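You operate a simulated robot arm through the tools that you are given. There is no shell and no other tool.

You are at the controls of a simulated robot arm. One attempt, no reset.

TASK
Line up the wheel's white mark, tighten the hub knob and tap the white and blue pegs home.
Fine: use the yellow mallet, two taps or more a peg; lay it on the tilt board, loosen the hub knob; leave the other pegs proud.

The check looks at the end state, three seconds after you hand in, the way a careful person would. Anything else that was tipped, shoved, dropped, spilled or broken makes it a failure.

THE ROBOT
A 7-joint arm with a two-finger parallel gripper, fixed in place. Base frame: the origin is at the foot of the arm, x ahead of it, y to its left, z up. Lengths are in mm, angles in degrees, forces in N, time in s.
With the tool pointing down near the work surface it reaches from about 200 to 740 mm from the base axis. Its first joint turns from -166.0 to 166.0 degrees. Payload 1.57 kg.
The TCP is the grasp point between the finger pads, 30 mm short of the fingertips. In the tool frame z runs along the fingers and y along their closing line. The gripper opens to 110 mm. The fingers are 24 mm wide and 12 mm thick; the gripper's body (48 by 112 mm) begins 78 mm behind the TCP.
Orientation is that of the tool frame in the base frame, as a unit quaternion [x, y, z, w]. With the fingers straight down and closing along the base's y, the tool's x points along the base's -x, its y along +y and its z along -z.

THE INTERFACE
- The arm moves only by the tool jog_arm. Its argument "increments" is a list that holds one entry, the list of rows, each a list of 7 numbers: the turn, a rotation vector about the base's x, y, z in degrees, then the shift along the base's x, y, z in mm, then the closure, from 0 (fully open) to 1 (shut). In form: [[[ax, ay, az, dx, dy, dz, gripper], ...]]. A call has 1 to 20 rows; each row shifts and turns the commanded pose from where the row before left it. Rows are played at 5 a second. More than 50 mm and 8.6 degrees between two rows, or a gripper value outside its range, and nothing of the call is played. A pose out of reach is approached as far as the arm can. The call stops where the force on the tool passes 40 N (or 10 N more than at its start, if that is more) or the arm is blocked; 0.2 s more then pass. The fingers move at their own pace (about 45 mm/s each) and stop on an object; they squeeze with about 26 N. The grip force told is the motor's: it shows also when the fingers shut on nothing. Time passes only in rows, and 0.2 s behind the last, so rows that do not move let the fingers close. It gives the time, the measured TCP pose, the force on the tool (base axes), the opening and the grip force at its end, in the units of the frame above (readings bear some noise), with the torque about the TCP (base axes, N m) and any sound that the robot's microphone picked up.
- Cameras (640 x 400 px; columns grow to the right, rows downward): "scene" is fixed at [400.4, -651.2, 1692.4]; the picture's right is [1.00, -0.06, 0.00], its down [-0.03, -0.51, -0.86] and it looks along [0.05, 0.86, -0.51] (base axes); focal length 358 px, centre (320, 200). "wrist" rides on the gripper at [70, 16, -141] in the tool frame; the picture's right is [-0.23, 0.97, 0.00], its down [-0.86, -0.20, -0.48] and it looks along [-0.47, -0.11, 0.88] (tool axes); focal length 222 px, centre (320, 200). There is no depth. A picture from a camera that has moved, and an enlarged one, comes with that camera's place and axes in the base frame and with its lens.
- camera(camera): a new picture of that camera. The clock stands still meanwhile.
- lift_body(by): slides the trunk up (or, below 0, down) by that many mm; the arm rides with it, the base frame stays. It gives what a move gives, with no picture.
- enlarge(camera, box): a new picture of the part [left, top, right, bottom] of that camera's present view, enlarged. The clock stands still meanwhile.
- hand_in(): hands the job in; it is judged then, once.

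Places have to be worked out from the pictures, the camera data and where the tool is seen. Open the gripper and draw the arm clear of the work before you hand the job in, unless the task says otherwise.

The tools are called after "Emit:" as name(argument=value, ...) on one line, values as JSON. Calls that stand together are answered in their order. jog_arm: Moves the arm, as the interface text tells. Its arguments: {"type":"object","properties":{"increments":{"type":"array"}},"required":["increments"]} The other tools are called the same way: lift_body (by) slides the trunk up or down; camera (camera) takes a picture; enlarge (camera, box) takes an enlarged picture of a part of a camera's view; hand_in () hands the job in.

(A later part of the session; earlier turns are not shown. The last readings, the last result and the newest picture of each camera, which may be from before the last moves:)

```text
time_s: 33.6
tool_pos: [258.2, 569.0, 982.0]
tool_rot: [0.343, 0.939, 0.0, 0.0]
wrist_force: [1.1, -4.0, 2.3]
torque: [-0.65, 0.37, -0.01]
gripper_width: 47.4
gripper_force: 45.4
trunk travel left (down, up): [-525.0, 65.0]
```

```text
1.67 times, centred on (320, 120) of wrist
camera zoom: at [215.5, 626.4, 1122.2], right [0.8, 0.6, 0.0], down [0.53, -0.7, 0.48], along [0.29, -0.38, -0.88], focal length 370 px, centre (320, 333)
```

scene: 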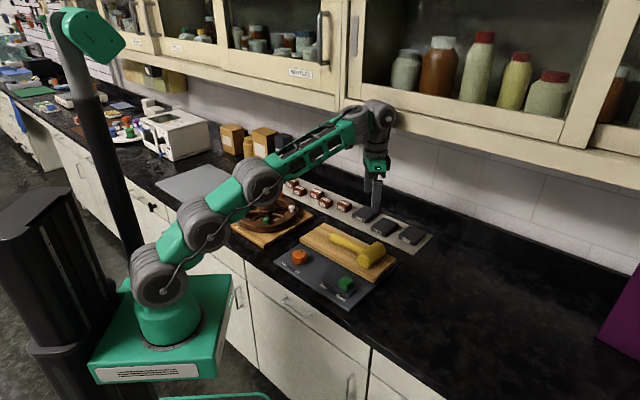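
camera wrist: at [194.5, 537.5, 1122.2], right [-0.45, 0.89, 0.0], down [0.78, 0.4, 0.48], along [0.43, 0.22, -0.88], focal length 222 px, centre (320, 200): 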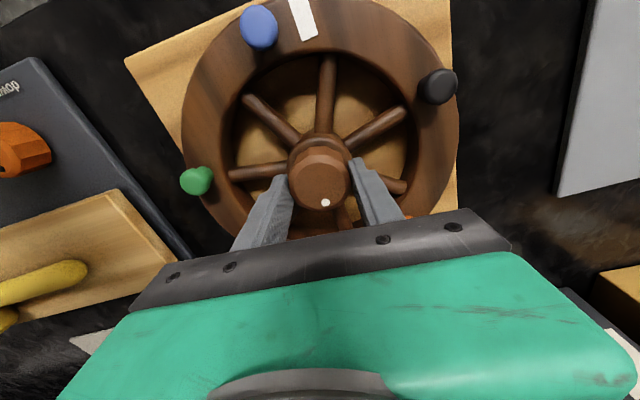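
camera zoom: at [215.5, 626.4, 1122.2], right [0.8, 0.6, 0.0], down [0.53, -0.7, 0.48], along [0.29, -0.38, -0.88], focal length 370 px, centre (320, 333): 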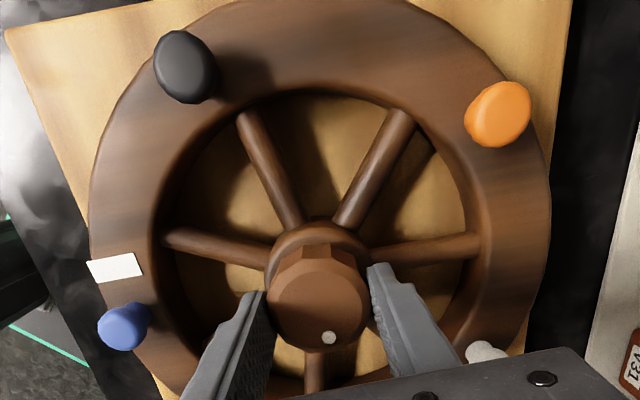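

-80° turned, still no stop. Continue another 40°.

Emit:
jog_arm(increments=[[[0, 0, -5, 0, 0, 0, 0.65], [0, 0, -5, 0, 0, 0, 0.65], [0, 0, -5, 0, 0, 0, 0.65], [0, 0, -5, 0, 0, 0, 0.65], [0, 0, -5, 0, 0, 0, 0.65], [0, 0, -5, 0, 0, 0, 0.65], [0, 0, -5, 0, 0, 0, 0.65], [0, 0, -5, 0, 0, 0, 0.65], [0, 0, 0, 0, 0, 0, 0.65]]])

Emit:
enlarge(camera="wrist", box=[160, 0, 480, 240])

```text
time_s: 35.6
tool_pos: [258.0, 569.1, 982.5]
tool_rot: [0.644, 0.765, 0.0, 0.0]
wrist_force: [-1.5, -3.5, 4.7]
torque: [0.11, 0.39, -0.01]
gripper_width: 47.4
gripper_force: 45.2
trunk travel left (down, up): [-525.0, 65.0]
```

```text
1.67 times, centred on (320, 120) of wrist
camera zoom: at [262.1, 640.3, 1122.2], right [1.0, -0.06, 0.0], down [-0.05, -0.88, 0.48], along [-0.03, -0.48, -0.88], focal length 370 px, centre (320, 333)
```

zoom: 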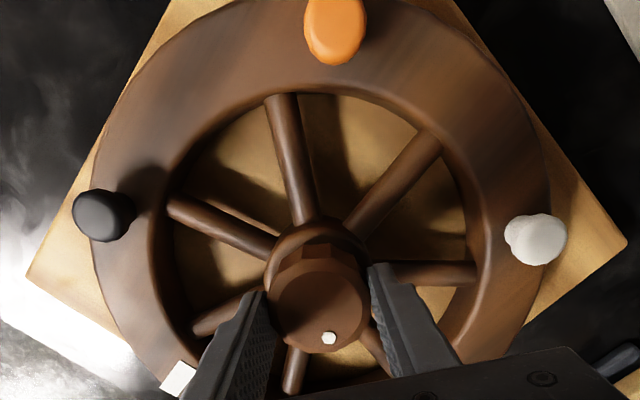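

-120° and still free. I'll keep turning while the wrist allows.

Emit:
jog_arm(increments=[[[0, 0, -5, 0, 0, 0, 0.65], [0, 0, -5, 0, 0, 0, 0.65], [0, 0, -5, 0, 0, 0, 0.65], [0, 0, -5, 0, 0, 0, 0.65], [0, 0, -5, 0, 0, 0, 0.65], [0, 0, -5, 0, 0, 0, 0.65], [0, 0, -5, 0, 0, 0, 0.65], [0, 0, -5, 0, 0, 0, 0.65], [0, 0, 0, 0, 0, 0, 0.65]]])

Emit:
enlarge(camera="wrist", box=[160, 0, 480, 240])

Emit:
enlarge(camera="scene", box=[225, 165, 325, 240])

```text
time_s: 36.7
tool_pos: [258.6, 569.4, 981.5]
tool_rot: [0.771, 0.637, -0.008, 0.006]
wrist_force: [-6.2, -13.0, 14.7]
torque: [-1.51, 1.28, 0.0]
gripper_width: 47.3
gripper_force: 45.3
out of reach, approached as far as the arm can: row 5
trunk travel left (down, up): [-525.0, 65.0]
stopped in row 5: the force on the tool passed its limit at 48 N (the readings are from after the stop); the commanded pose is now the measured one
```

```text
1.67 times, centred on (320, 120) of wrist
camera zoom: at [287.7, 637.7, 1120.6], right [0.91, -0.41, 0.01], down [-0.36, -0.79, 0.5], along [-0.2, -0.45, -0.87], focal length 370 px, centre (320, 333)
```

zoom: 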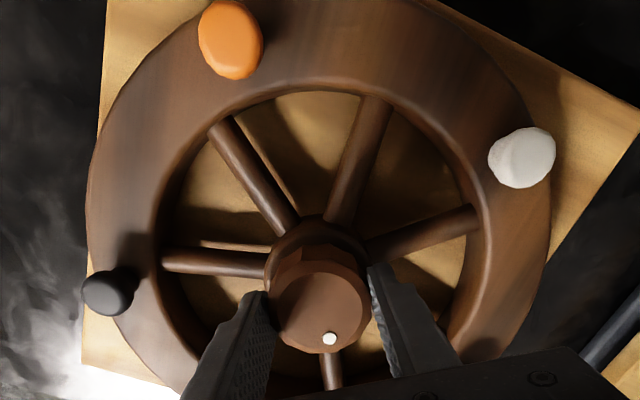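

```text
5.33 times, centred on (275, 202) of scene
camera zoom: at [400.4, -651.2, 1692.4], right [1.0, -0.06, 0.0], down [-0.03, -0.51, -0.86], along [0.05, 0.86, -0.51], focal length 1907 px, centre (560, 187)
```

zoom: 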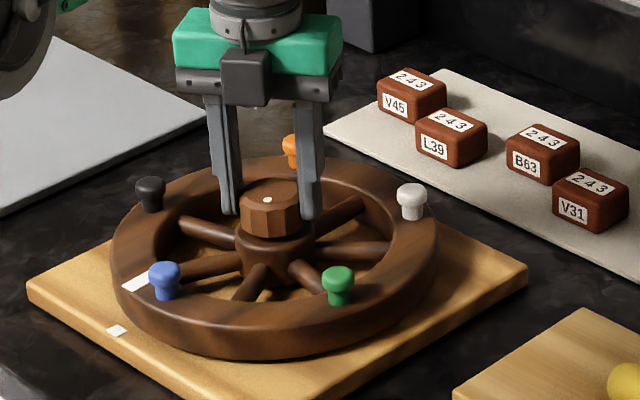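

The wrist ran out of turn at -140° total (yaw about -100°). I'll release, lift above the knob, turn back 144° (four flats), and regrip.

Emit:
jog_arm(increments=[[[0, 0, 0, 0, 0, 0, 0.4], [0, 0, 0, 0, 0, 0, 0.3], [0, 0, 0, 0, 0, 0, 0.3], [0, 0, 0, 0, 0, 15, 0.3], [0, 0, 0, 0, 0, 15, 0.3], [0, 0, 8, 0, 0, 0, 0.3], [0, 0, 8, 0, 0, 0, 0.3], [0, 0, 8, 0, 0, 0, 0.3], [0, 0, 8, 0, 0, 0, 0.3], [0, 0, 8, 0, 0, 0, 0.3], [0, 0, 8, 0, 0, 0, 0.3], [0, 0, 8, 0, 0, 0, 0.3], [0, 0, 8, 0, 0, 0, 0.3], [0, 0, 8, 0, 0, 0, 0.3]]])

```text
time_s: 39.7
tool_pos: [259.5, 572.0, 1008.3]
tool_rot: [0.249, 0.969, -0.002, 0.009]
wrist_force: [-0.2, 0.0, 0.1]
torque: [0.02, -0.01, 0.01]
gripper_width: 77.0
gripper_force: 0.1
trunk travel left (down, up): [-525.0, 65.0]
```

There is about 1° of tilt left from the stop; I'll correct that, finish turning back to +43°, and recentre at (258.2, 569.2).

Emit:
jog_arm(increments=[[[0.47, 0.94, 0, 0, 0, 0, 0.3], [0, 0, 8, -0.3, -0.7, 0, 0.3], [0, 0, 8, -0.3, -0.7, 0, 0.3], [0, 0, 8, -0.3, -0.7, 0, 0.3], [0, 0, 8, -0.4, -0.7, 0, 0.3], [0, 0, 8, 0, 0, 0, 0.3], [0, 0, 8, 0, 0, 0, 0.3], [0, 0, 8, 0, 0, 0, 0.3], [0, 0, 8, 0, 0, 0, 0.3], [0, 0, 8, 0, 0, 0, 0.3], [0, 0, 0, 0, 0, 0, 0.3]]])

Emit:
enlarge(camera="wrist", box=[160, 0, 480, 240])

```text
time_s: 42.1
tool_pos: [257.1, 568.3, 1007.8]
tool_rot: [-0.368, 0.93, 0.001, 0.0]
wrist_force: [-0.5, 0.6, -0.2]
torque: [0.01, -0.02, 0.0]
gripper_width: 77.0
gripper_force: 0.1
trunk travel left (down, up): [-525.0, 65.0]
```

```text
1.67 times, centred on (320, 120) of wrist
camera zoom: at [196.3, 534.0, 1149.0], right [-0.5, 0.87, 0.0], down [0.76, 0.44, 0.48], along [0.41, 0.24, -0.88], focal length 370 px, centre (320, 333)
```

zoom: 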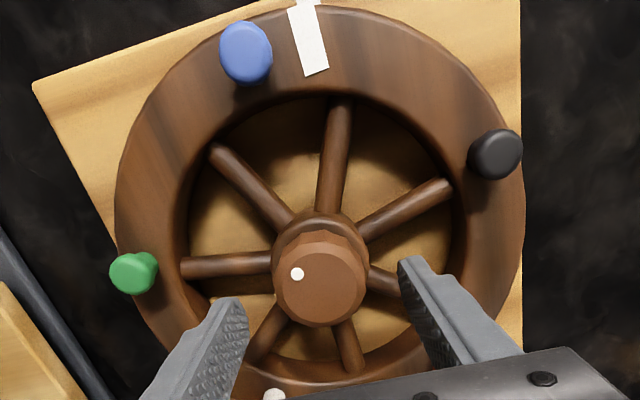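

The marks remain lined up and the knob dot shows the turn made. I'll regrip and continue clockwise.

Emit:
jog_arm(increments=[[[0, 0, 0, 1, 0.9, -13, 0.3], [0, 0, 0, 0, 0, -12, 0.3], [0, 0, 0, 0, 0, 0, 0.45], [0, 0, 0, 0, 0, 0, 0.65], [0, 0, 0, 0, 0, 0, 0.65], [0, 0, -5, 0, 0, 0, 0.65], [0, 0, -5, 0, 0, 0, 0.65], [0, 0, -5, 0, 0, 0, 0.65], [0, 0, -5, 0, 0, 0, 0.65], [0, 0, -5, 0, 0, 0, 0.65], [0, 0, -5, 0, 0, 0, 0.65], [0, 0, 0, 0, 0, 0, 0.65]]])

Emit:
enlarge(camera="wrist", box=[160, 0, 480, 240])

```text
time_s: 44.7
tool_pos: [260.9, 570.7, 984.3]
tool_rot: [-0.113, 0.994, -0.001, -0.001]
wrist_force: [6.6, -6.8, -6.2]
torque: [0.2, 0.17, 1.37]
gripper_width: 47.8
gripper_force: 44.9
trunk travel left (down, up): [-525.0, 65.0]
```

```text
1.67 times, centred on (320, 120) of wrist
camera zoom: at [189.6, 570.5, 1123.6], right [0.0, 1.0, 0.0], down [0.88, 0.0, 0.48], along [0.48, 0.0, -0.88], focal length 370 px, centre (320, 333)
```

zoom: 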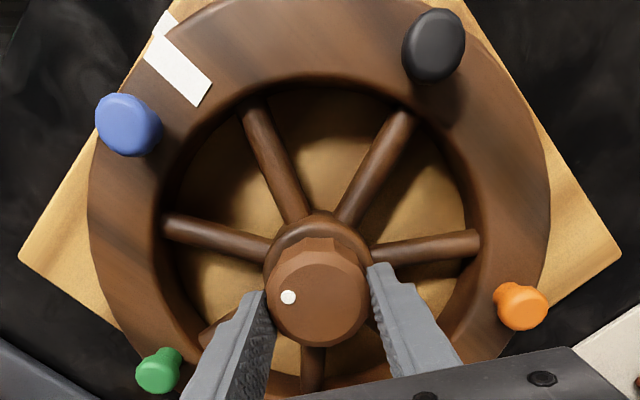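

The torque jumped to 1.4 N·m and the knob lagged the gripper: it is tight. I'll release, lift and check the marks.

Emit:
jog_arm(increments=[[[0, 0, 0, 0, 0, 0, 0.4], [0, 0, 0, 0, 0, 0, 0.3], [0, 0, 0, 0, 0, 0, 0.3], [0, 0, 0, 0, 0, 15, 0.3], [0, 0, 0, 0, 0, 20, 0.3], [0, 0, -6.5, -7, -15, 25, 0.6], [0, 0, -6.5, -7, -15, 25, 0.8], [0, 0, 0, -8, -27, 5, 0.8], [0, 0, 0, 0, 0, 0, 0.8]]])

Emit:
enlarge(camera="wrist", box=[200, 0, 440, 150])

Emit:
camera(camera="wrist")

```text
time_s: 46.7
tool_pos: [235.7, 516.0, 1074.4]
tool_rot: [0.0, 1.0, 0.0, 0.0]
wrist_force: [0.0, 0.2, 0.1]
torque: [-0.03, 0.01, 0.02]
gripper_width: 22.3
gripper_force: 0.0
trunk travel left (down, up): [-525.0, 65.0]
```

```text
2.67 times, centred on (320, 75) of wrist
camera zoom: at [166.2, 530.7, 1215.6], right [0.23, 0.97, 0.0], down [0.86, -0.2, 0.48], along [0.47, -0.11, -0.88], focal length 592 px, centre (320, 533)
```

zoom: 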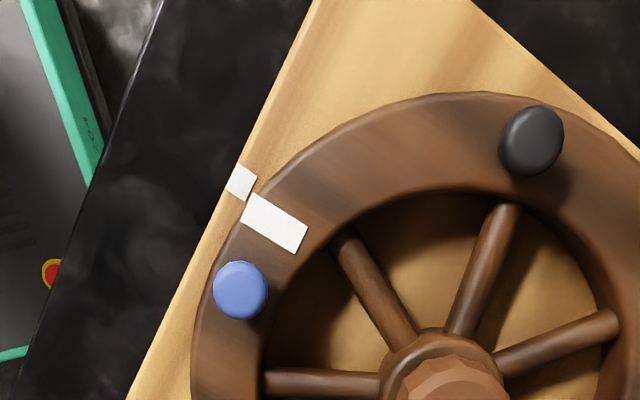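

```text
taken
camera wrist: at [166.2, 530.7, 1215.6], right [0.23, 0.97, 0.0], down [0.86, -0.2, 0.48], along [0.47, -0.11, -0.88], focal length 222 px, centre (320, 200)
```

wrist: 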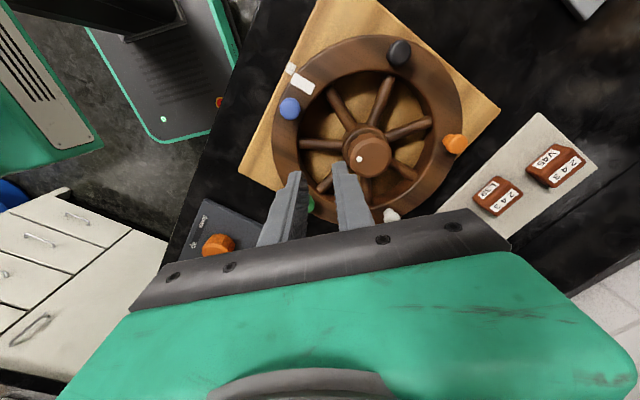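

The marks still coincide (212.6° against 212.4°) and the knob is tight. Now I go for the mallet: travel above its head with the gripper wide open, closing line along the head's axis (yaw +135°).

Emit:
jog_arm(increments=[[[0, 0, 7.517, 21.35, -14.86, 0, 0], [0, 0, 7.517, 21.35, -14.86, 0, 0], [0, 0, 7.517, 21.35, -14.86, 0, 0], [0, 0, 7.517, 21.35, -14.86, 0, 0], [0, 0, 7.517, 21.35, -14.86, 0, 0], [0, 0, 7.517, 21.35, -14.86, 0, 0], [0, 0, 7.517, 21.35, -14.86, 0, 0], [0, 0, 7.517, 21.35, -14.86, 0, 0], [0, 0, 7.517, 21.35, -14.86, 0, 0], [0, 0, 7.517, 21.35, -14.86, 0, 0], [0, 0, 7.517, 21.35, -14.86, 0, 0], [0, 0, 7.517, 21.35, -14.86, 0, 0], [0, 0, 7.517, 21.35, -14.86, 0, 0], [0, 0, 7.517, 21.35, -14.86, 0, 0], [0, 0, 7.517, 21.35, -14.86, 0, 0], [0, 0, 7.517, 21.35, -14.86, 0, 0], [0, 0, 7.517, 21.35, -14.86, 0, 0], [0, 0, 7.517, 21.35, -14.86, 0, 0], [0, 0, 0, 0, 0, 0, 0]]])

Emit:
camera(camera="wrist")

Emit:
enlarge(camera="scene", box=[290, 180, 450, 290])

```text
time_s: 50.7
tool_pos: [623.6, 248.2, 1072.7]
tool_rot: [0.925, -0.38, 0.0, 0.0]
wrist_force: [-0.2, 0.9, 0.0]
torque: [0.01, 0.01, 0.03]
gripper_width: 109.8
gripper_force: 0.0
trunk travel left (down, up): [-525.0, 65.0]
```

```text
taken
camera wrist: at [662.0, 187.1, 1213.8], right [-0.84, -0.54, 0.0], down [-0.47, 0.74, 0.48], along [-0.26, 0.4, -0.88], focal length 222 px, centre (320, 200)
```

wrist: 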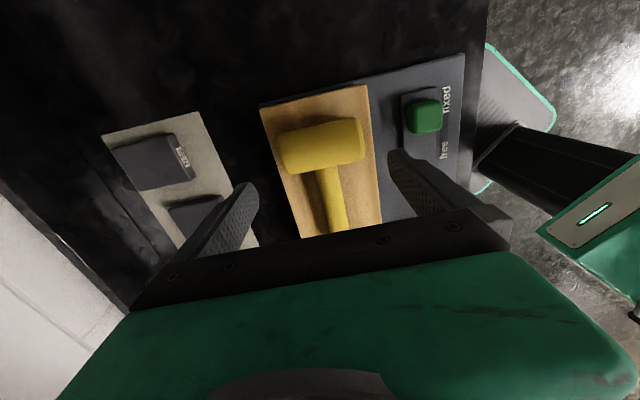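

```text
3.64 times, centred on (370, 235) of scene
camera zoom: at [400.4, -651.2, 1692.4], right [1.0, -0.06, 0.0], down [-0.03, -0.51, -0.86], along [0.05, 0.86, -0.51], focal length 1300 px, centre (138, 73)
```

zoom: 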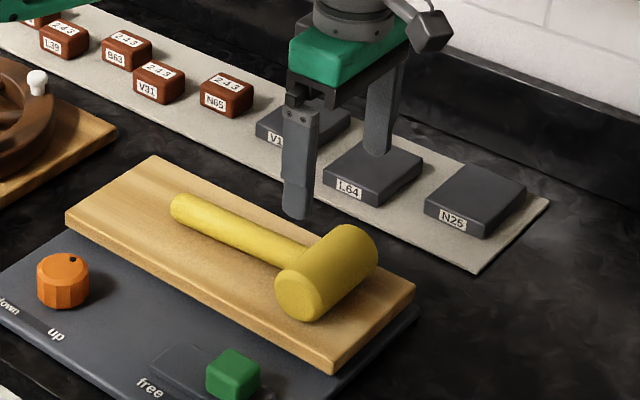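

Now a zoomed view to triangulate the mallet head from this second viewpoint.

Emit:
enlarge(camera="wrist", box=[230, 70, 430, 240])

Emit:
enlarge(camera="scene", box=[340, 220, 410, 275])

```text
2.35 times, centred on (330, 155) of wrist
camera zoom: at [662.0, 187.1, 1213.8], right [-0.84, -0.54, 0.0], down [-0.47, 0.74, 0.48], along [-0.26, 0.4, -0.88], focal length 523 px, centre (296, 306)
```

zoom: 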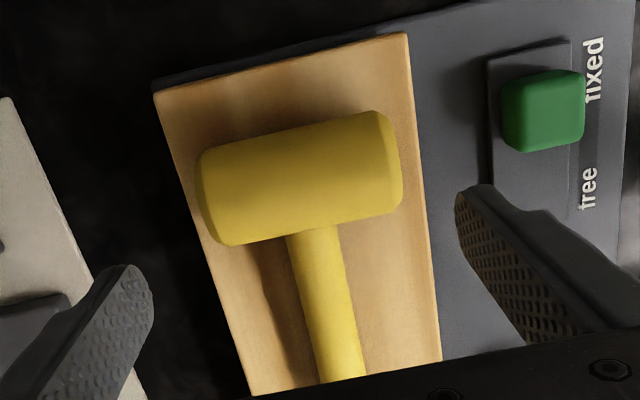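

```text
7.27 times, centred on (375, 248) of scene
camera zoom: at [400.4, -651.2, 1692.4], right [1.0, -0.06, 0.0], down [-0.03, -0.51, -0.86], along [0.05, 0.86, -0.51], focal length 2600 px, centre (-80, -146)
```

zoom: 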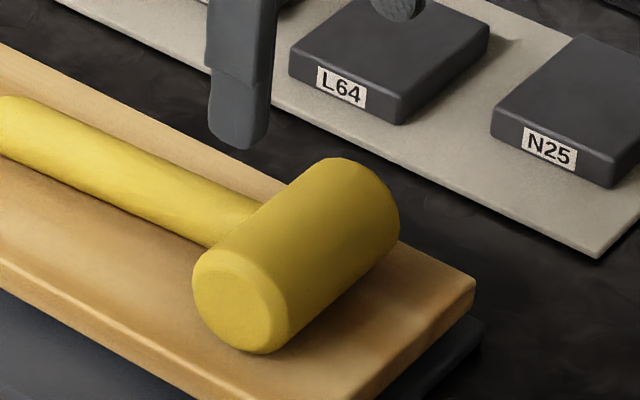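

Triangulation gives the head centre at (621.8, 248.3), axis height about 939 and board top about 915. I'll descend straight over it to TCP 966 and check.

Emit:
jog_arm(increments=[[[0, 0, 0, -1.5, 0, -30, 0], [0, 0, 0, 0, 0, -30, 0], [0, 0, 0, 0, 0, -25, 0], [0, 0, 0, 0, 0, -15, 0], [0, 0, 0, 0, 0, -6, 0], [0, 0, 0, 0, 0, 0, 0]]])

Emit:
camera(camera="wrist")

Emit:
enlarge(camera="scene", box=[340, 220, 410, 275])

```text
time_s: 52.1
tool_pos: [622.4, 246.2, 965.2]
tool_rot: [0.925, -0.38, 0.0, -0.001]
wrist_force: [-0.5, -0.8, -0.3]
torque: [-0.01, -0.01, 0.0]
gripper_width: 109.9
gripper_force: 0.0
trunk travel left (down, up): [-525.0, 65.0]
```

```text
taken
camera wrist: at [659.3, 186.2, 1106.4], right [-0.85, -0.53, 0.0], down [-0.47, 0.74, 0.48], along [-0.26, 0.4, -0.88], focal length 222 px, centre (320, 200)
```

wrist: 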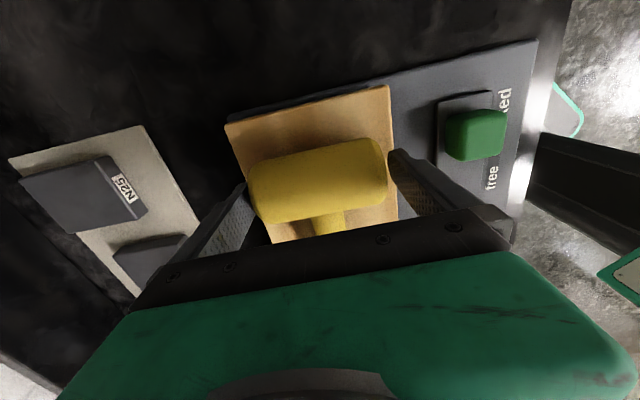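

```text
7.27 times, centred on (375, 248) of scene
camera zoom: at [400.4, -651.2, 1692.4], right [1.0, -0.06, 0.0], down [-0.03, -0.51, -0.86], along [0.05, 0.86, -0.51], focal length 2600 px, centre (-80, -146)
```

zoom: 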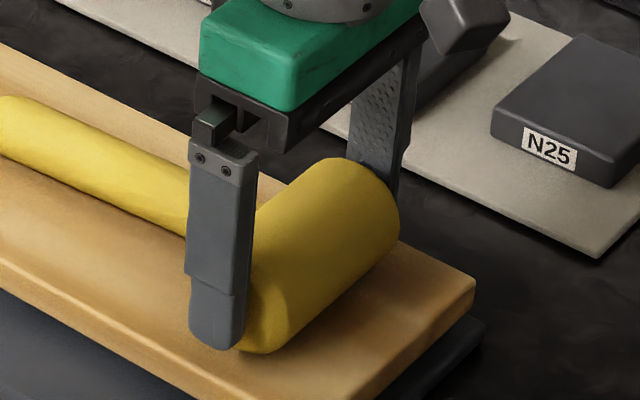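

The fingers straddle the head cleanly. I'll lower further in small steps to about 950.

Emit:
jog_arm(increments=[[[0, 0, 0, 0, 1.5, -6, 0], [0, 0, 0, 0, 0, -4, 0], [0, 0, 0, 0, 0, -3, 0], [0, 0, 0, 0, 0, -2, 0], [0, 0, 0, 0, 0, 0, 0]]])

Emit:
enlarge(camera="scene", box=[340, 220, 410, 275])

```text
time_s: 53.3
tool_pos: [620.6, 248.0, 952.1]
tool_rot: [0.925, -0.38, 0.0, 0.0]
wrist_force: [1.2, -0.5, 0.0]
torque: [0.01, 0.01, 0.01]
gripper_width: 109.7
gripper_force: 0.0
trunk travel left (down, up): [-525.0, 65.0]
```

```text
7.27 times, centred on (375, 248) of scene
camera zoom: at [400.4, -651.2, 1692.4], right [1.0, -0.06, 0.0], down [-0.03, -0.51, -0.86], along [0.05, 0.86, -0.51], focal length 2600 px, centre (-80, -146)
```

zoom: 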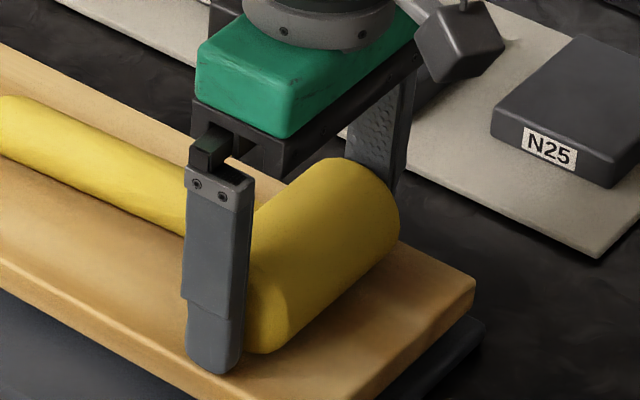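

Still no contact at tip height 922; a few more 1 mm steps to find the board.

Emit:
jog_arm(increments=[[[0, 0, 0, 0.5, 0, -1, 0], [0, 0, 0, 0, 0, -1, 0], [0, 0, 0, 0, 0, -1, 0], [0, 0, 0, 0, 0, -1, 0], [0, 0, 0, 0, 0, 0, 0]]])

```text
time_s: 54.5
tool_pos: [621.7, 246.2, 951.1]
tool_rot: [0.925, -0.379, 0.001, 0.0]
wrist_force: [-1.2, 1.0, 4.7]
torque: [-0.18, 0.28, -0.11]
gripper_width: 109.9
gripper_force: 0.0
trunk travel left (down, up): [-525.0, 65.0]
```

The board top is at about 921. I'll raise 6 mm so the barrel stands proud of the fingertips, and close on the head's two faces.

Emit:
jog_arm(increments=[[[0, 0, 0, 0, 1.5, 3, 0], [0, 0, 0, 0, 0, 3, 0], [0, 0, 0, 0, 0, 0, 0.1], [0, 0, 0, 0, 0, 0, 0.2], [0, 0, 0, 0, 0, 0, 0.3], [0, 0, 0, 0, 0, 0, 0.3], [0, 0, 0, 0, 0, 0, 0.3]]])

Emit:
enlarge(camera="scene", box=[320, 210, 420, 280])

Emit:
camera(camera="wrist")

```text
time_s: 56.1
tool_pos: [622.2, 248.2, 955.4]
tool_rot: [0.925, -0.379, 0.0, 0.0]
wrist_force: [1.8, 0.1, -0.2]
torque: [0.06, -0.14, -0.13]
gripper_width: 99.8
gripper_force: 26.4
trunk travel left (down, up): [-525.0, 65.0]
```

```text
5.71 times, centred on (370, 245) of scene
camera zoom: at [400.4, -651.2, 1692.4], right [1.0, -0.06, 0.0], down [-0.03, -0.51, -0.86], along [0.05, 0.86, -0.51], focal length 2043 px, centre (34, -57)
```

zoom: 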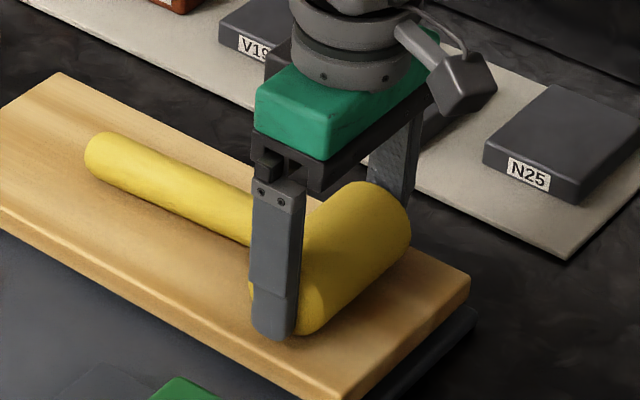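

```text
taken
camera wrist: at [660.3, 186.8, 1096.1], right [-0.85, -0.53, 0.0], down [-0.47, 0.74, 0.48], along [-0.26, 0.4, -0.88], focal length 222 px, centre (320, 200)
```

wrist: 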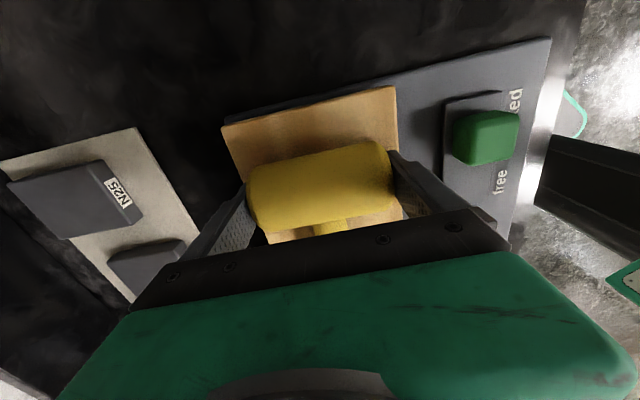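

The head is gripped at 99.8 mm. I'll lift slowly and check it stays level.

Emit:
jog_arm(increments=[[[0, 0, 0, 0, 0, 4, 0.5], [0, 0, 0, 0, 0, 8, 0.5], [0, 0, 0, 0, 0, 15, 0.5], [0, 0, 0, 0, 0, 25, 0.5], [0, 0, 0, 0, 0, 30, 0.5], [0, 0, 0, 0, 0, 0, 0.5]]])

Emit:
enlarge(camera="scene", box=[300, 170, 440, 280])

Emit:
camera(camera="wrist")

```text
time_s: 57.5
tool_pos: [621.6, 245.8, 1038.4]
tool_rot: [0.925, -0.38, -0.001, 0.0]
wrist_force: [0.1, 0.2, -2.8]
torque: [-0.07, -0.08, -0.04]
gripper_width: 99.8
gripper_force: 26.0
trunk travel left (down, up): [-525.0, 65.0]
```

```text
3.64 times, centred on (370, 225) of scene
camera zoom: at [400.4, -651.2, 1692.4], right [1.0, -0.06, 0.0], down [-0.03, -0.51, -0.86], along [0.05, 0.86, -0.51], focal length 1300 px, centre (138, 109)
```

zoom: 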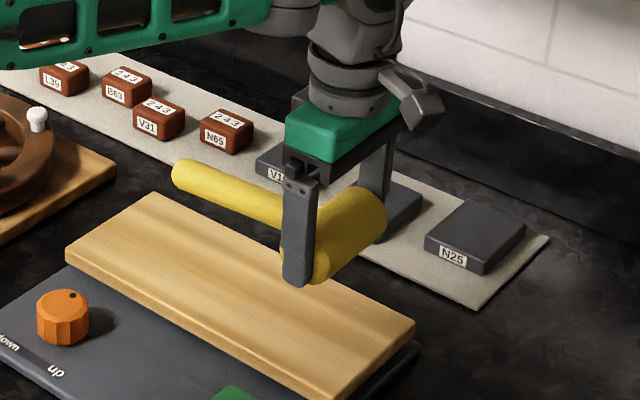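

```text
taken
camera wrist: at [660.9, 186.4, 1178.5], right [-0.85, -0.53, 0.0], down [-0.47, 0.74, 0.48], along [-0.26, 0.4, -0.88], focal length 222 px, centre (320, 200)
```

wrist: 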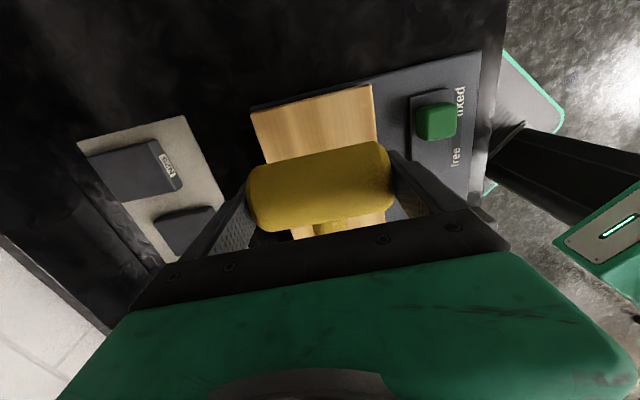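

The mallet is held level; the barrel's underside is about 34 mm below the TCP. I'll carry it over the white peg (≈359, 590), turning so the handle points outwards from the wheel (yaw 0).

Emit:
jog_arm(increments=[[[0, 0, 0, 0, 0, 12, 0.5], [0, 0, -7.517, -14.58, 19.1, 0, 0.5], [0, 0, -7.517, -14.58, 19.1, 0, 0.5], [0, 0, -7.517, -14.58, 19.1, 0, 0.5], [0, 0, -7.517, -14.58, 19.1, 0, 0.5], [0, 0, -7.517, -14.58, 19.1, 0, 0.5], [0, 0, -7.517, -14.58, 19.1, 0, 0.5], [0, 0, -7.517, -14.58, 19.1, 0, 0.5], [0, 0, -7.517, -14.58, 19.1, 0, 0.5], [0, 0, -7.517, -14.58, 19.1, 0, 0.5], [0, 0, -7.517, -14.58, 19.1, 0, 0.5], [0, 0, -7.517, -14.58, 19.1, 0, 0.5], [0, 0, -7.517, -14.58, 19.1, 0, 0.5], [0, 0, -7.517, -14.58, 19.1, 0, 0.5], [0, 0, -7.517, -14.58, 19.1, 0, 0.5], [0, 0, -7.517, -14.58, 19.1, 0, 0.5], [0, 0, -7.517, -14.58, 19.1, 0, 0.5], [0, 0, -7.517, -14.58, 19.1, 0, 0.5], [0, 0, -7.517, -14.58, 19.1, 0, 0.5], [0, 0, 0, 0, 0, 0, 0.5]]])

Emit:
camera(camera="wrist")

Emit:
enlarge(camera="scene", box=[225, 155, 345, 245])

```text
time_s: 61.7
tool_pos: [359.2, 592.5, 1051.2]
tool_rot: [0.001, 1.0, -0.001, 0.0]
wrist_force: [0.3, -0.6, -2.8]
torque: [0.0, 0.07, -0.02]
gripper_width: 99.7
gripper_force: 26.0
trunk travel left (down, up): [-525.0, 65.0]
```

```text
taken
camera wrist: at [289.6, 608.4, 1191.8], right [0.23, 0.97, 0.0], down [0.85, -0.2, 0.48], along [0.47, -0.11, -0.88], focal length 222 px, centre (320, 200)
```

wrist: 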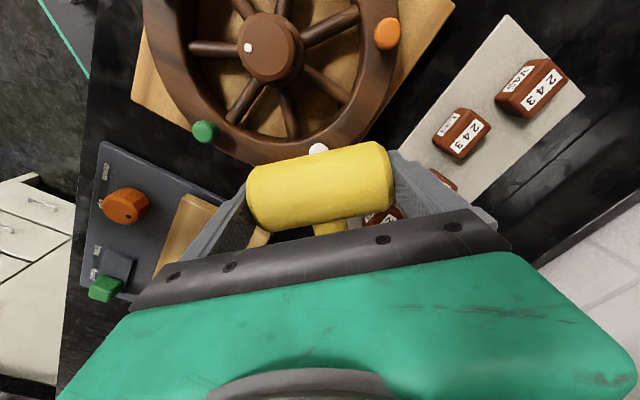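

```text
4.44 times, centred on (285, 200) of scene
camera zoom: at [400.4, -651.2, 1692.4], right [1.0, -0.06, 0.0], down [-0.03, -0.51, -0.86], along [0.05, 0.86, -0.51], focal length 1589 px, centre (476, 200)
```

zoom: 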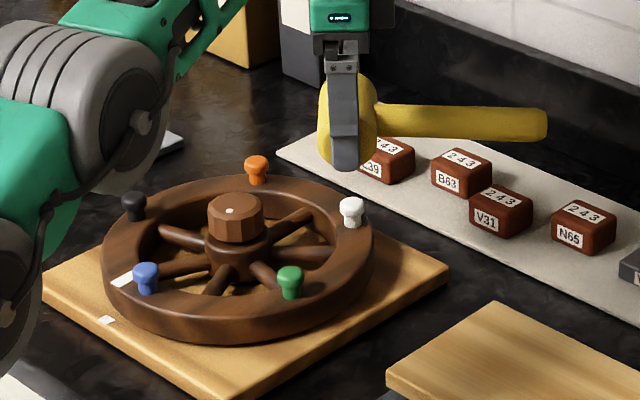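

The head is above the white peg, whose top I put at z ≈ 956. I'll lower to just above it (barrel underside ≈ 970) first.

Emit:
jog_arm(increments=[[[0, 0, 0, -0.5, -1, -20, 0.5], [0, 0, 0, 0, -1, -15, 0.5], [0, 0, 0, 0, 0, -10, 0.5], [0, 0, 0, 0, 0, 0, 0.5]]])

Emit:
enlarge(camera="scene", box=[270, 175, 330, 225])

Emit:
enlarge(camera="wrist", box=[230, 80, 430, 240])

```text
time_s: 62.7
tool_pos: [357.8, 591.0, 1003.7]
tool_rot: [0.001, 1.0, 0.0, 0.0]
wrist_force: [-0.3, 0.6, -2.8]
torque: [0.02, 0.07, 0.01]
gripper_width: 99.6
gripper_force: 25.7
trunk travel left (down, up): [-525.0, 65.0]
```

```text
8.00 times, centred on (300, 200) of scene
camera zoom: at [400.4, -651.2, 1692.4], right [1.0, -0.06, 0.0], down [-0.03, -0.51, -0.86], along [0.05, 0.86, -0.51], focal length 2861 px, centre (480, 200)
```

zoom: 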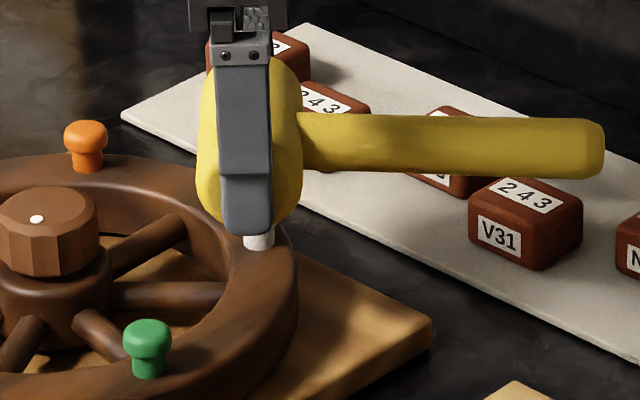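

```text
2.50 times, centred on (330, 160) of wrist
camera zoom: at [288.1, 606.5, 1145.1], right [0.23, 0.97, 0.0], down [0.86, -0.2, 0.48], along [0.47, -0.11, -0.88], focal length 555 px, centre (295, 300)
```

zoom: 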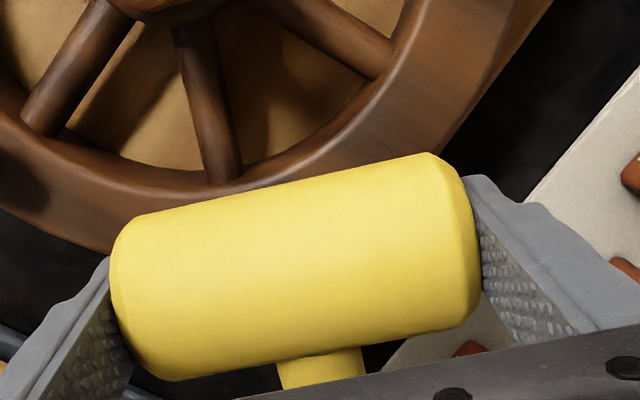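

The peg looks about 2 mm further in +x, so I'll shift by that. First tap: quick down about 22 mm and back up.

Emit:
jog_arm(increments=[[[0, 0, 0, 1.5, -0.8, 0, 0.5], [0, 0, 0, 0, 0, 0, 0.5], [0, 0, 0, 0, 0, -22, 0.5], [0, 0, 0, 0, 0, 22, 0.5], [0, 0, 0, 0, 0, 0, 0.5]]])

Emit:
enlarge(camera="scene", box=[270, 175, 330, 225])

```text
time_s: 63.9
tool_pos: [359.8, 589.4, 1003.0]
tool_rot: [0.0, 1.0, -0.001, 0.0]
wrist_force: [-0.3, -0.8, -3.2]
torque: [0.03, 0.08, 0.0]
gripper_width: 100.0
gripper_force: 25.9
trunk travel left (down, up): [-525.0, 65.0]
```

```text
8.00 times, centred on (300, 200) of scene
camera zoom: at [400.4, -651.2, 1692.4], right [1.0, -0.06, 0.0], down [-0.03, -0.51, -0.86], along [0.05, 0.86, -0.51], focal length 2861 px, centre (480, 200)
```

zoom: 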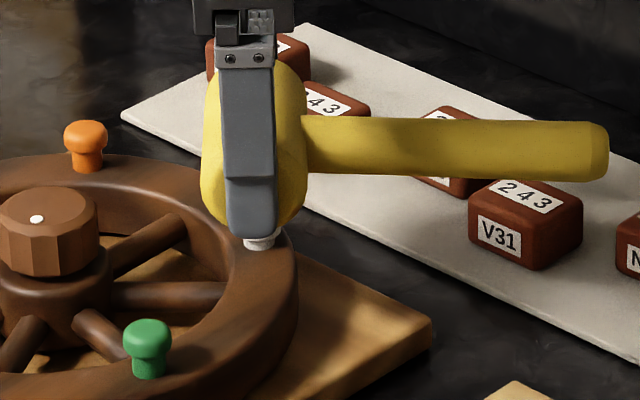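

The peg moved down partway. Second tap goes slightly deeper.

Emit:
jog_arm(increments=[[[0, 0, 0, 0, 0, 0, 0.5], [0, 0, 0, 0, 0, -25, 0.5], [0, 0, 0, 0, 0, 25, 0.5], [0, 0, 0, 0, 0, 0, 0.5]]])

Emit:
enlarge(camera="scene", box=[270, 175, 330, 225])

```text
time_s: 64.9
tool_pos: [359.6, 589.1, 1002.8]
tool_rot: [0.0, 1.0, 0.0, 0.0]
wrist_force: [-0.5, 0.0, -3.1]
torque: [-0.02, 0.12, 0.02]
gripper_width: 99.9
gripper_force: 25.8
trunk travel left (down, up): [-525.0, 65.0]
```

```text
8.00 times, centred on (300, 200) of scene
camera zoom: at [400.4, -651.2, 1692.4], right [1.0, -0.06, 0.0], down [-0.03, -0.51, -0.86], along [0.05, 0.86, -0.51], focal length 2861 px, centre (480, 200)
```

zoom: 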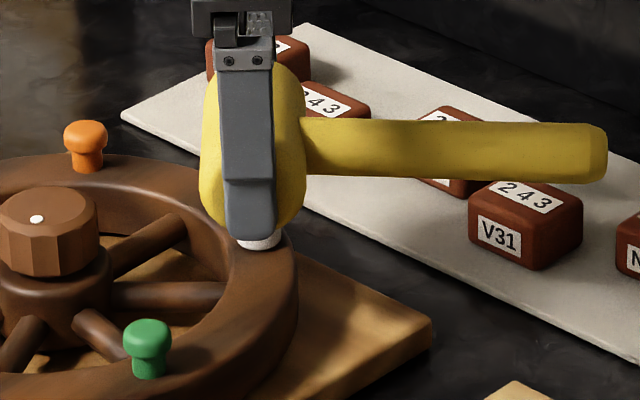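

Nearly seated. A third, firmer tap, going down in one stroke with a moment's dwell.

Emit:
jog_arm(increments=[[[0, 0, 0, 0, 0, 0, 0.5], [0, 0, 0, 0, 0, -28, 0.5], [0, 0, 0, 0, 0, 0, 0.5]]])

Emit:
enlarge(camera="scene", box=[270, 175, 330, 225])

```text
time_s: 65.7
tool_pos: [359.1, 589.4, 979.6]
tool_rot: [0.001, 1.0, 0.005, 0.002]
wrist_force: [-1.1, -2.7, 20.9]
torque: [-0.25, -0.05, -0.04]
gripper_width: 99.9
gripper_force: 26.0
trunk travel left (down, up): [-525.0, 65.0]
```

```text
8.00 times, centred on (300, 200) of scene
camera zoom: at [400.4, -651.2, 1692.4], right [1.0, -0.06, 0.0], down [-0.03, -0.51, -0.86], along [0.05, 0.86, -0.51], focal length 2861 px, centre (480, 200)
```

zoom: 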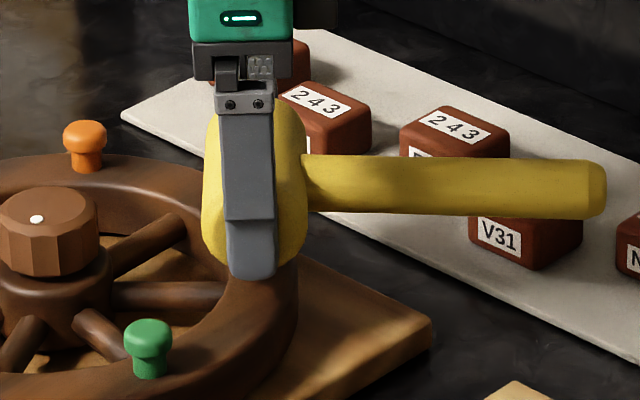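

Contact now holds 21 N with the peg top at about 945. I'll press 2.5 mm further to learn whether it has bottomed.

Emit:
jog_arm(increments=[[[0, 0, 0, 0, 0, -1.5, 0.5], [0, 0, 0, 0, 0, -1, 0.5], [0, 0, 0, 0, 0, 0, 0.5]]])

```text
time_s: 66.5
tool_pos: [358.3, 588.9, 977.9]
tool_rot: [0.0, 1.0, 0.002, 0.002]
wrist_force: [1.3, 2.0, 34.5]
torque: [-0.16, -0.24, -0.01]
gripper_width: 99.7
gripper_force: 25.6
trunk travel left (down, up): [-525.0, 65.0]
```

Force rose to 35 N with little travel. I'll lift well up and aside to inspect the peg.

Emit:
jog_arm(increments=[[[0, 0, 0, 0, 0, 10, 0.5], [0, 0, 0, 0, 0, 30, 0.5], [0, 0, 0, 0, 0, 30, 0.5], [0, 0, 0, 20, 20, 10, 0.5], [0, 0, 0, 20, 20, 0, 0.5], [0, 0, 0, 0, 0, 0, 0.5]]])

Emit:
enlarge(camera="scene", box=[225, 175, 315, 240])

Emit:
enlarge(camera="scene", box=[280, 190, 310, 215])

Emit:
camera(camera="wrist")

```text
time_s: 67.9
tool_pos: [364.7, 594.3, 1047.5]
tool_rot: [0.0, 1.0, 0.0, 0.0]
wrist_force: [-0.1, -0.5, -1.9]
torque: [0.01, 0.09, -0.02]
gripper_width: 99.8
gripper_force: 25.8
out of reach, approached as far as the arm can: row 4, 5
trunk travel left (down, up): [-525.0, 65.0]
```

```text
6.15 times, centred on (270, 208) of scene
camera zoom: at [400.4, -651.2, 1692.4], right [1.0, -0.06, 0.0], down [-0.03, -0.51, -0.86], along [0.05, 0.86, -0.51], focal length 2200 px, centre (628, 154)
```

zoom: 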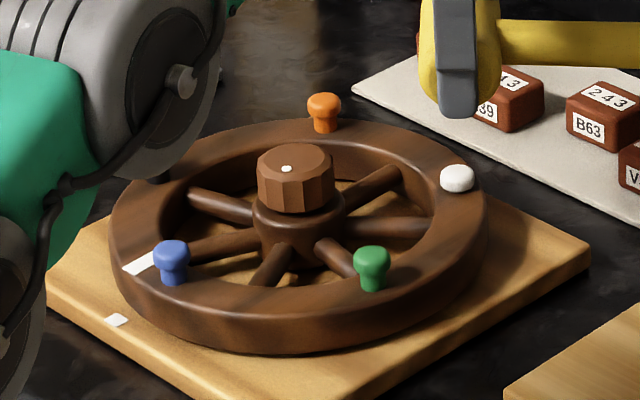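

```text
16.00 times, centred on (295, 202) of scene
camera zoom: at [400.4, -651.2, 1692.4], right [1.0, -0.06, 0.0], down [-0.03, -0.51, -0.86], along [0.05, 0.86, -0.51], focal length 5721 px, centre (720, 160)
```

zoom: 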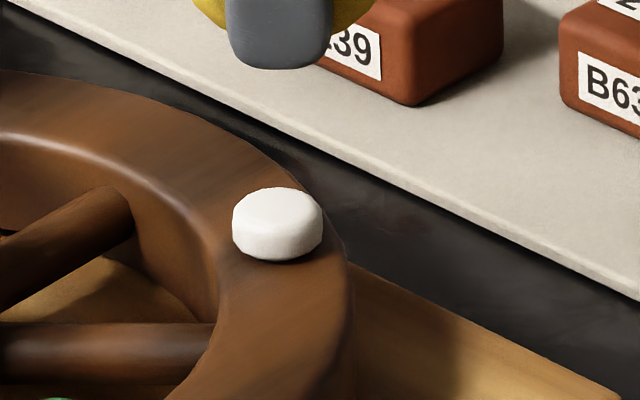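

```text
taken
camera wrist: at [295.4, 609.3, 1188.4], right [0.23, 0.97, 0.0], down [0.86, -0.2, 0.48], along [0.47, -0.11, -0.88], focal length 222 px, centre (320, 200)
```

wrist: 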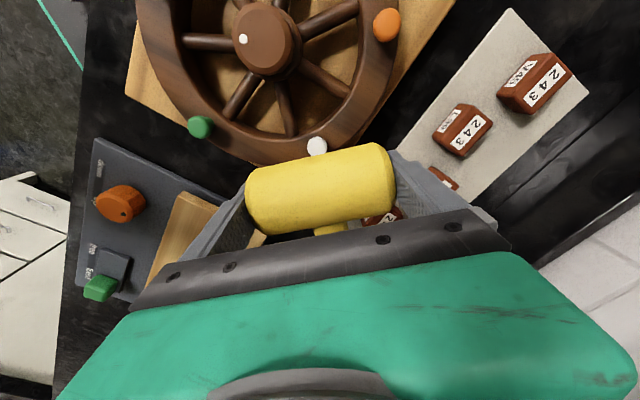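

The white peg's head is seated on the rim: home after three taps. Now over to the blue peg (≈188, 494), swinging the handle round to point away from the wheel (yaw 180).

Emit:
jog_arm(increments=[[[0, 0, 0, -20, -20, 0, 0.5], [0, 0, 0, -20, -20, 0, 0.5], [0, 0, 8.5, -9.4, -5.3, 0, 0.5], [0, 0, 8.5, -9.4, -5.3, 0, 0.5], [0, 0, 8.5, -9.4, -5.3, 0, 0.5], [0, 0, 8.5, -9.4, -5.3, 0, 0.5], [0, 0, 8.5, -9.4, -5.3, 0, 0.5], [0, 0, 8.5, -9.4, -5.3, 0, 0.5], [0, 0, 8.5, -9.4, -5.3, 0, 0.5], [0, 0, 8.5, -9.4, -5.3, 0, 0.5], [0, 0, 8.5, -9.4, -5.3, 0, 0.5], [0, 0, 8.5, -9.4, -5.3, 0, 0.5], [0, 0, 8.5, -9.4, -5.3, 0, 0.5], [0, 0, 8.5, -9.4, -5.3, 0, 0.5], [0, 0, 0, 0, 0, 0, 0.5]]])

```text
time_s: 71.1
tool_pos: [213.3, 489.4, 1047.7]
tool_rot: [0.778, -0.628, 0.0, 0.0]
wrist_force: [-0.8, 0.0, -2.7]
torque: [-0.06, -0.03, 0.0]
gripper_width: 99.7
gripper_force: 26.4
trunk travel left (down, up): [-525.0, 65.0]
```

The commanded pose had followed the reached one. I'll finish the turn to yaw 180 and place it over the blue peg, then look.

Emit:
jog_arm(increments=[[[0, 0, 7.79, -2.5, 0.42, 0, 0.5], [0, 0, 7.79, -2.5, 0.42, 0, 0.5], [0, 0, 7.79, -2.5, 0.42, 0, 0.5], [0, 0, 7.79, -2.5, 0.42, 0, 0.5], [0, 0, 7.79, -2.5, 0.42, 0, 0.5], [0, 0, 7.79, -2.5, 0.42, 0, 0.5], [0, 0, 7.79, -2.5, 0.42, 0, 0.5], [0, 0, 7.79, -2.5, 0.42, 0, 0.5], [0, 0, 7.79, -2.5, 0.42, 0, 0.5], [0, 0, 7.79, -2.5, 0.42, 0, 0.5], [0, 0, 0, 0, 0, 0, 0.5]]])

Emit:
camera(camera="wrist")

Emit:
camera(camera="scene")

Emit:
enlarge(camera="scene", box=[205, 165, 315, 245])

```text
time_s: 73.5
tool_pos: [188.9, 493.1, 1047.4]
tool_rot: [1.0, 0.0, 0.0, 0.0]
wrist_force: [0.3, 0.9, -1.9]
torque: [-0.02, -0.08, -0.03]
gripper_width: 99.8
gripper_force: 26.1
trunk travel left (down, up): [-525.0, 65.0]
```

```text
taken
camera wrist: at [258.9, 477.4, 1187.1], right [-0.23, -0.97, 0.0], down [-0.86, 0.2, 0.48], along [-0.47, 0.11, -0.88], focal length 222 px, centre (320, 200)
```

wrist: 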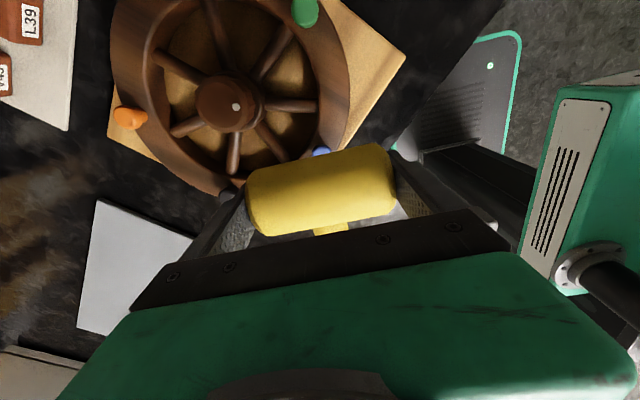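

```text
taken
```

scene: 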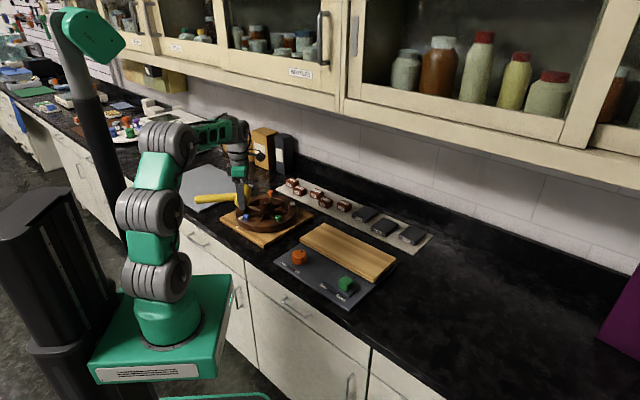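

```text
5.00 times, centred on (260, 205) of scene
camera zoom: at [400.4, -651.2, 1692.4], right [1.0, -0.06, 0.0], down [-0.03, -0.51, -0.86], along [0.05, 0.86, -0.51], focal length 1788 px, centre (620, 175)
```

zoom: 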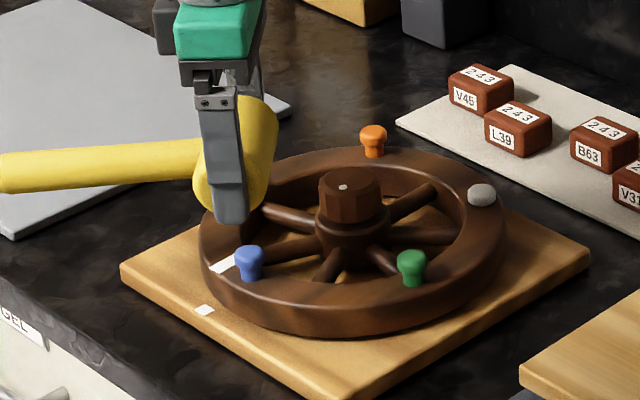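

I'll zoom the wrist view to fix the blue peg's position relative to the barrel.

Emit:
enlarge(camera="wrist", box=[240, 80, 420, 240])

```text
2.50 times, centred on (330, 160) of wrist
camera zoom: at [258.9, 477.4, 1187.1], right [-0.23, -0.97, 0.0], down [-0.86, 0.2, 0.48], along [-0.47, 0.11, -0.88], focal length 555 px, centre (295, 300)
```

zoom: 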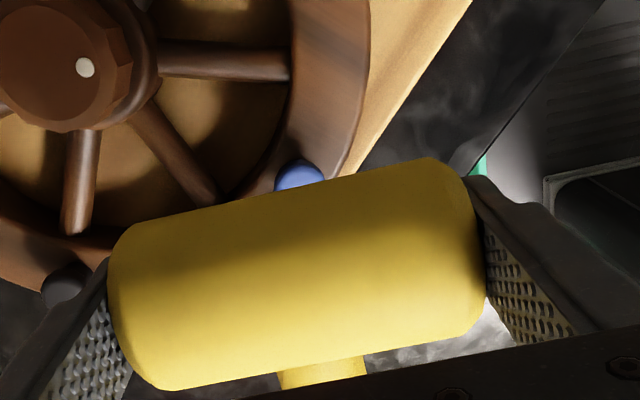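

Estimates agree on about (187.5, 493.5). Lowering to just above the blue peg and comparing in the scene view.

Emit:
jog_arm(increments=[[[0, 0, 0, -1.4, 0.4, -20, 0.5], [0, 0, 0, 0, 0, -15, 0.5], [0, 0, 0, 0, 0, -9, 0.5], [0, 0, 0, 0, 0, 0, 0.5]]])

Emit:
enlarge(camera="scene", box=[215, 180, 275, 230])

```text
time_s: 74.5
tool_pos: [187.5, 494.3, 1002.1]
tool_rot: [1.0, -0.001, 0.0, 0.0]
wrist_force: [-0.4, -0.4, -3.3]
torque: [0.04, -0.07, 0.02]
gripper_width: 100.0
gripper_force: 25.9
trunk travel left (down, up): [-525.0, 65.0]
```

```text
8.00 times, centred on (245, 205) of scene
camera zoom: at [400.4, -651.2, 1692.4], right [1.0, -0.06, 0.0], down [-0.03, -0.51, -0.86], along [0.05, 0.86, -0.51], focal length 2861 px, centre (920, 160)
```

zoom: 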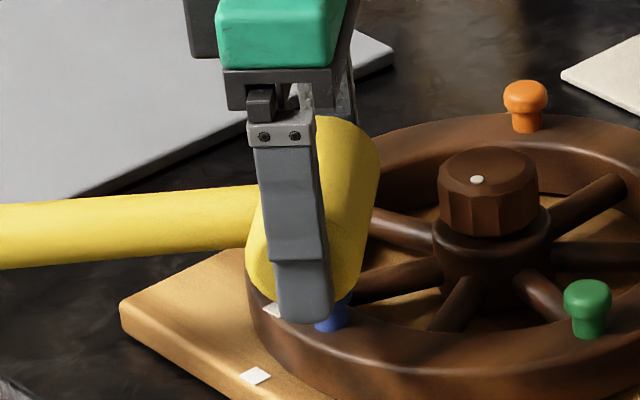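

The barrel's contact line is within 1 mm of the blue peg. First tap.

Emit:
jog_arm(increments=[[[0, 0, 0, -0.5, 0, 0, 0.5], [0, 0, 0, 0, 0, 0, 0.5], [0, 0, 0, 0, 0, -21, 0.5], [0, 0, 0, 0, 0, 21, 0.5], [0, 0, 0, 0, 0, 0, 0.5]]])

Emit:
enlarge(camera="scene", box=[215, 180, 275, 230])

```text
time_s: 75.7
tool_pos: [186.2, 493.4, 1002.3]
tool_rot: [1.0, 0.0, 0.0, 0.0]
wrist_force: [-0.5, 0.6, -3.4]
torque: [0.01, -0.11, -0.03]
gripper_width: 99.8
gripper_force: 25.8
trunk travel left (down, up): [-525.0, 65.0]
```

```text
8.00 times, centred on (245, 205) of scene
camera zoom: at [400.4, -651.2, 1692.4], right [1.0, -0.06, 0.0], down [-0.03, -0.51, -0.86], along [0.05, 0.86, -0.51], focal length 2861 px, centre (920, 160)
```

zoom: 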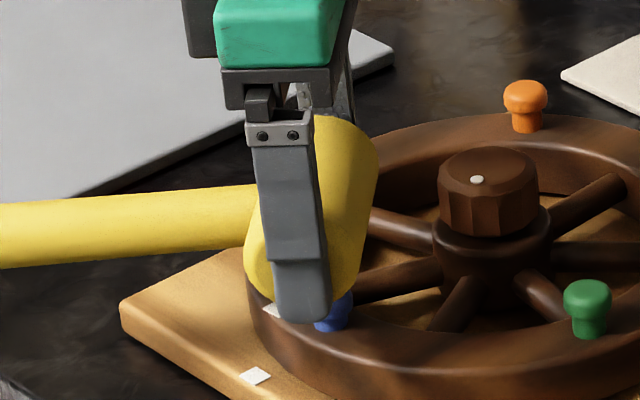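

The blue peg went down partway. Second and third taps, each a little deeper.

Emit:
jog_arm(increments=[[[0, 0, 0, 0, 0, -24, 0.5], [0, 0, 0, 0, 0, 24, 0.5], [0, 0, 0, 0, 0, 0, 0.5], [0, 0, 0, 0, 0, -27, 0.5], [0, 0, 0, 0, 0, 0, 0.5]]])

Emit:
enlarge(camera="scene", box=[215, 180, 275, 230])

```text
time_s: 76.9
tool_pos: [187.6, 493.8, 977.2]
tool_rot: [1.0, -0.001, 0.0, -0.002]
wrist_force: [-1.4, -4.8, 9.4]
torque: [-0.22, 0.06, 0.03]
gripper_width: 99.5
gripper_force: 26.0
trunk travel left (down, up): [-525.0, 65.0]
```

```text
8.00 times, centred on (245, 205) of scene
camera zoom: at [400.4, -651.2, 1692.4], right [1.0, -0.06, 0.0], down [-0.03, -0.51, -0.86], along [0.05, 0.86, -0.51], focal length 2861 px, centre (920, 160)
```

zoom: 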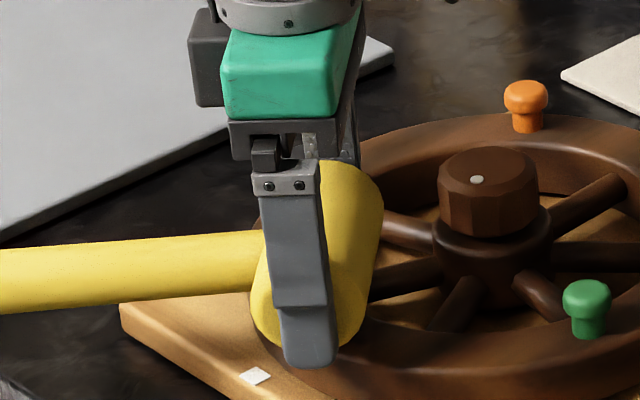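

Only 9 N at TCP 977; I'll press a little further to be sure it is bottomed.

Emit:
jog_arm(increments=[[[0, 0, 0, 0, 0, -1.5, 0.5], [0, 0, 0, 0, 0, -1.5, 0.5], [0, 0, 0, 0, 0, 0, 0.5]]])

```text
time_s: 77.7
tool_pos: [187.4, 493.4, 976.1]
tool_rot: [1.0, 0.0, 0.001, -0.004]
wrist_force: [-1.8, -4.3, 36.0]
torque: [-0.39, 0.31, 0.02]
gripper_width: 100.0
gripper_force: 25.8
trunk travel left (down, up): [-525.0, 65.0]
```

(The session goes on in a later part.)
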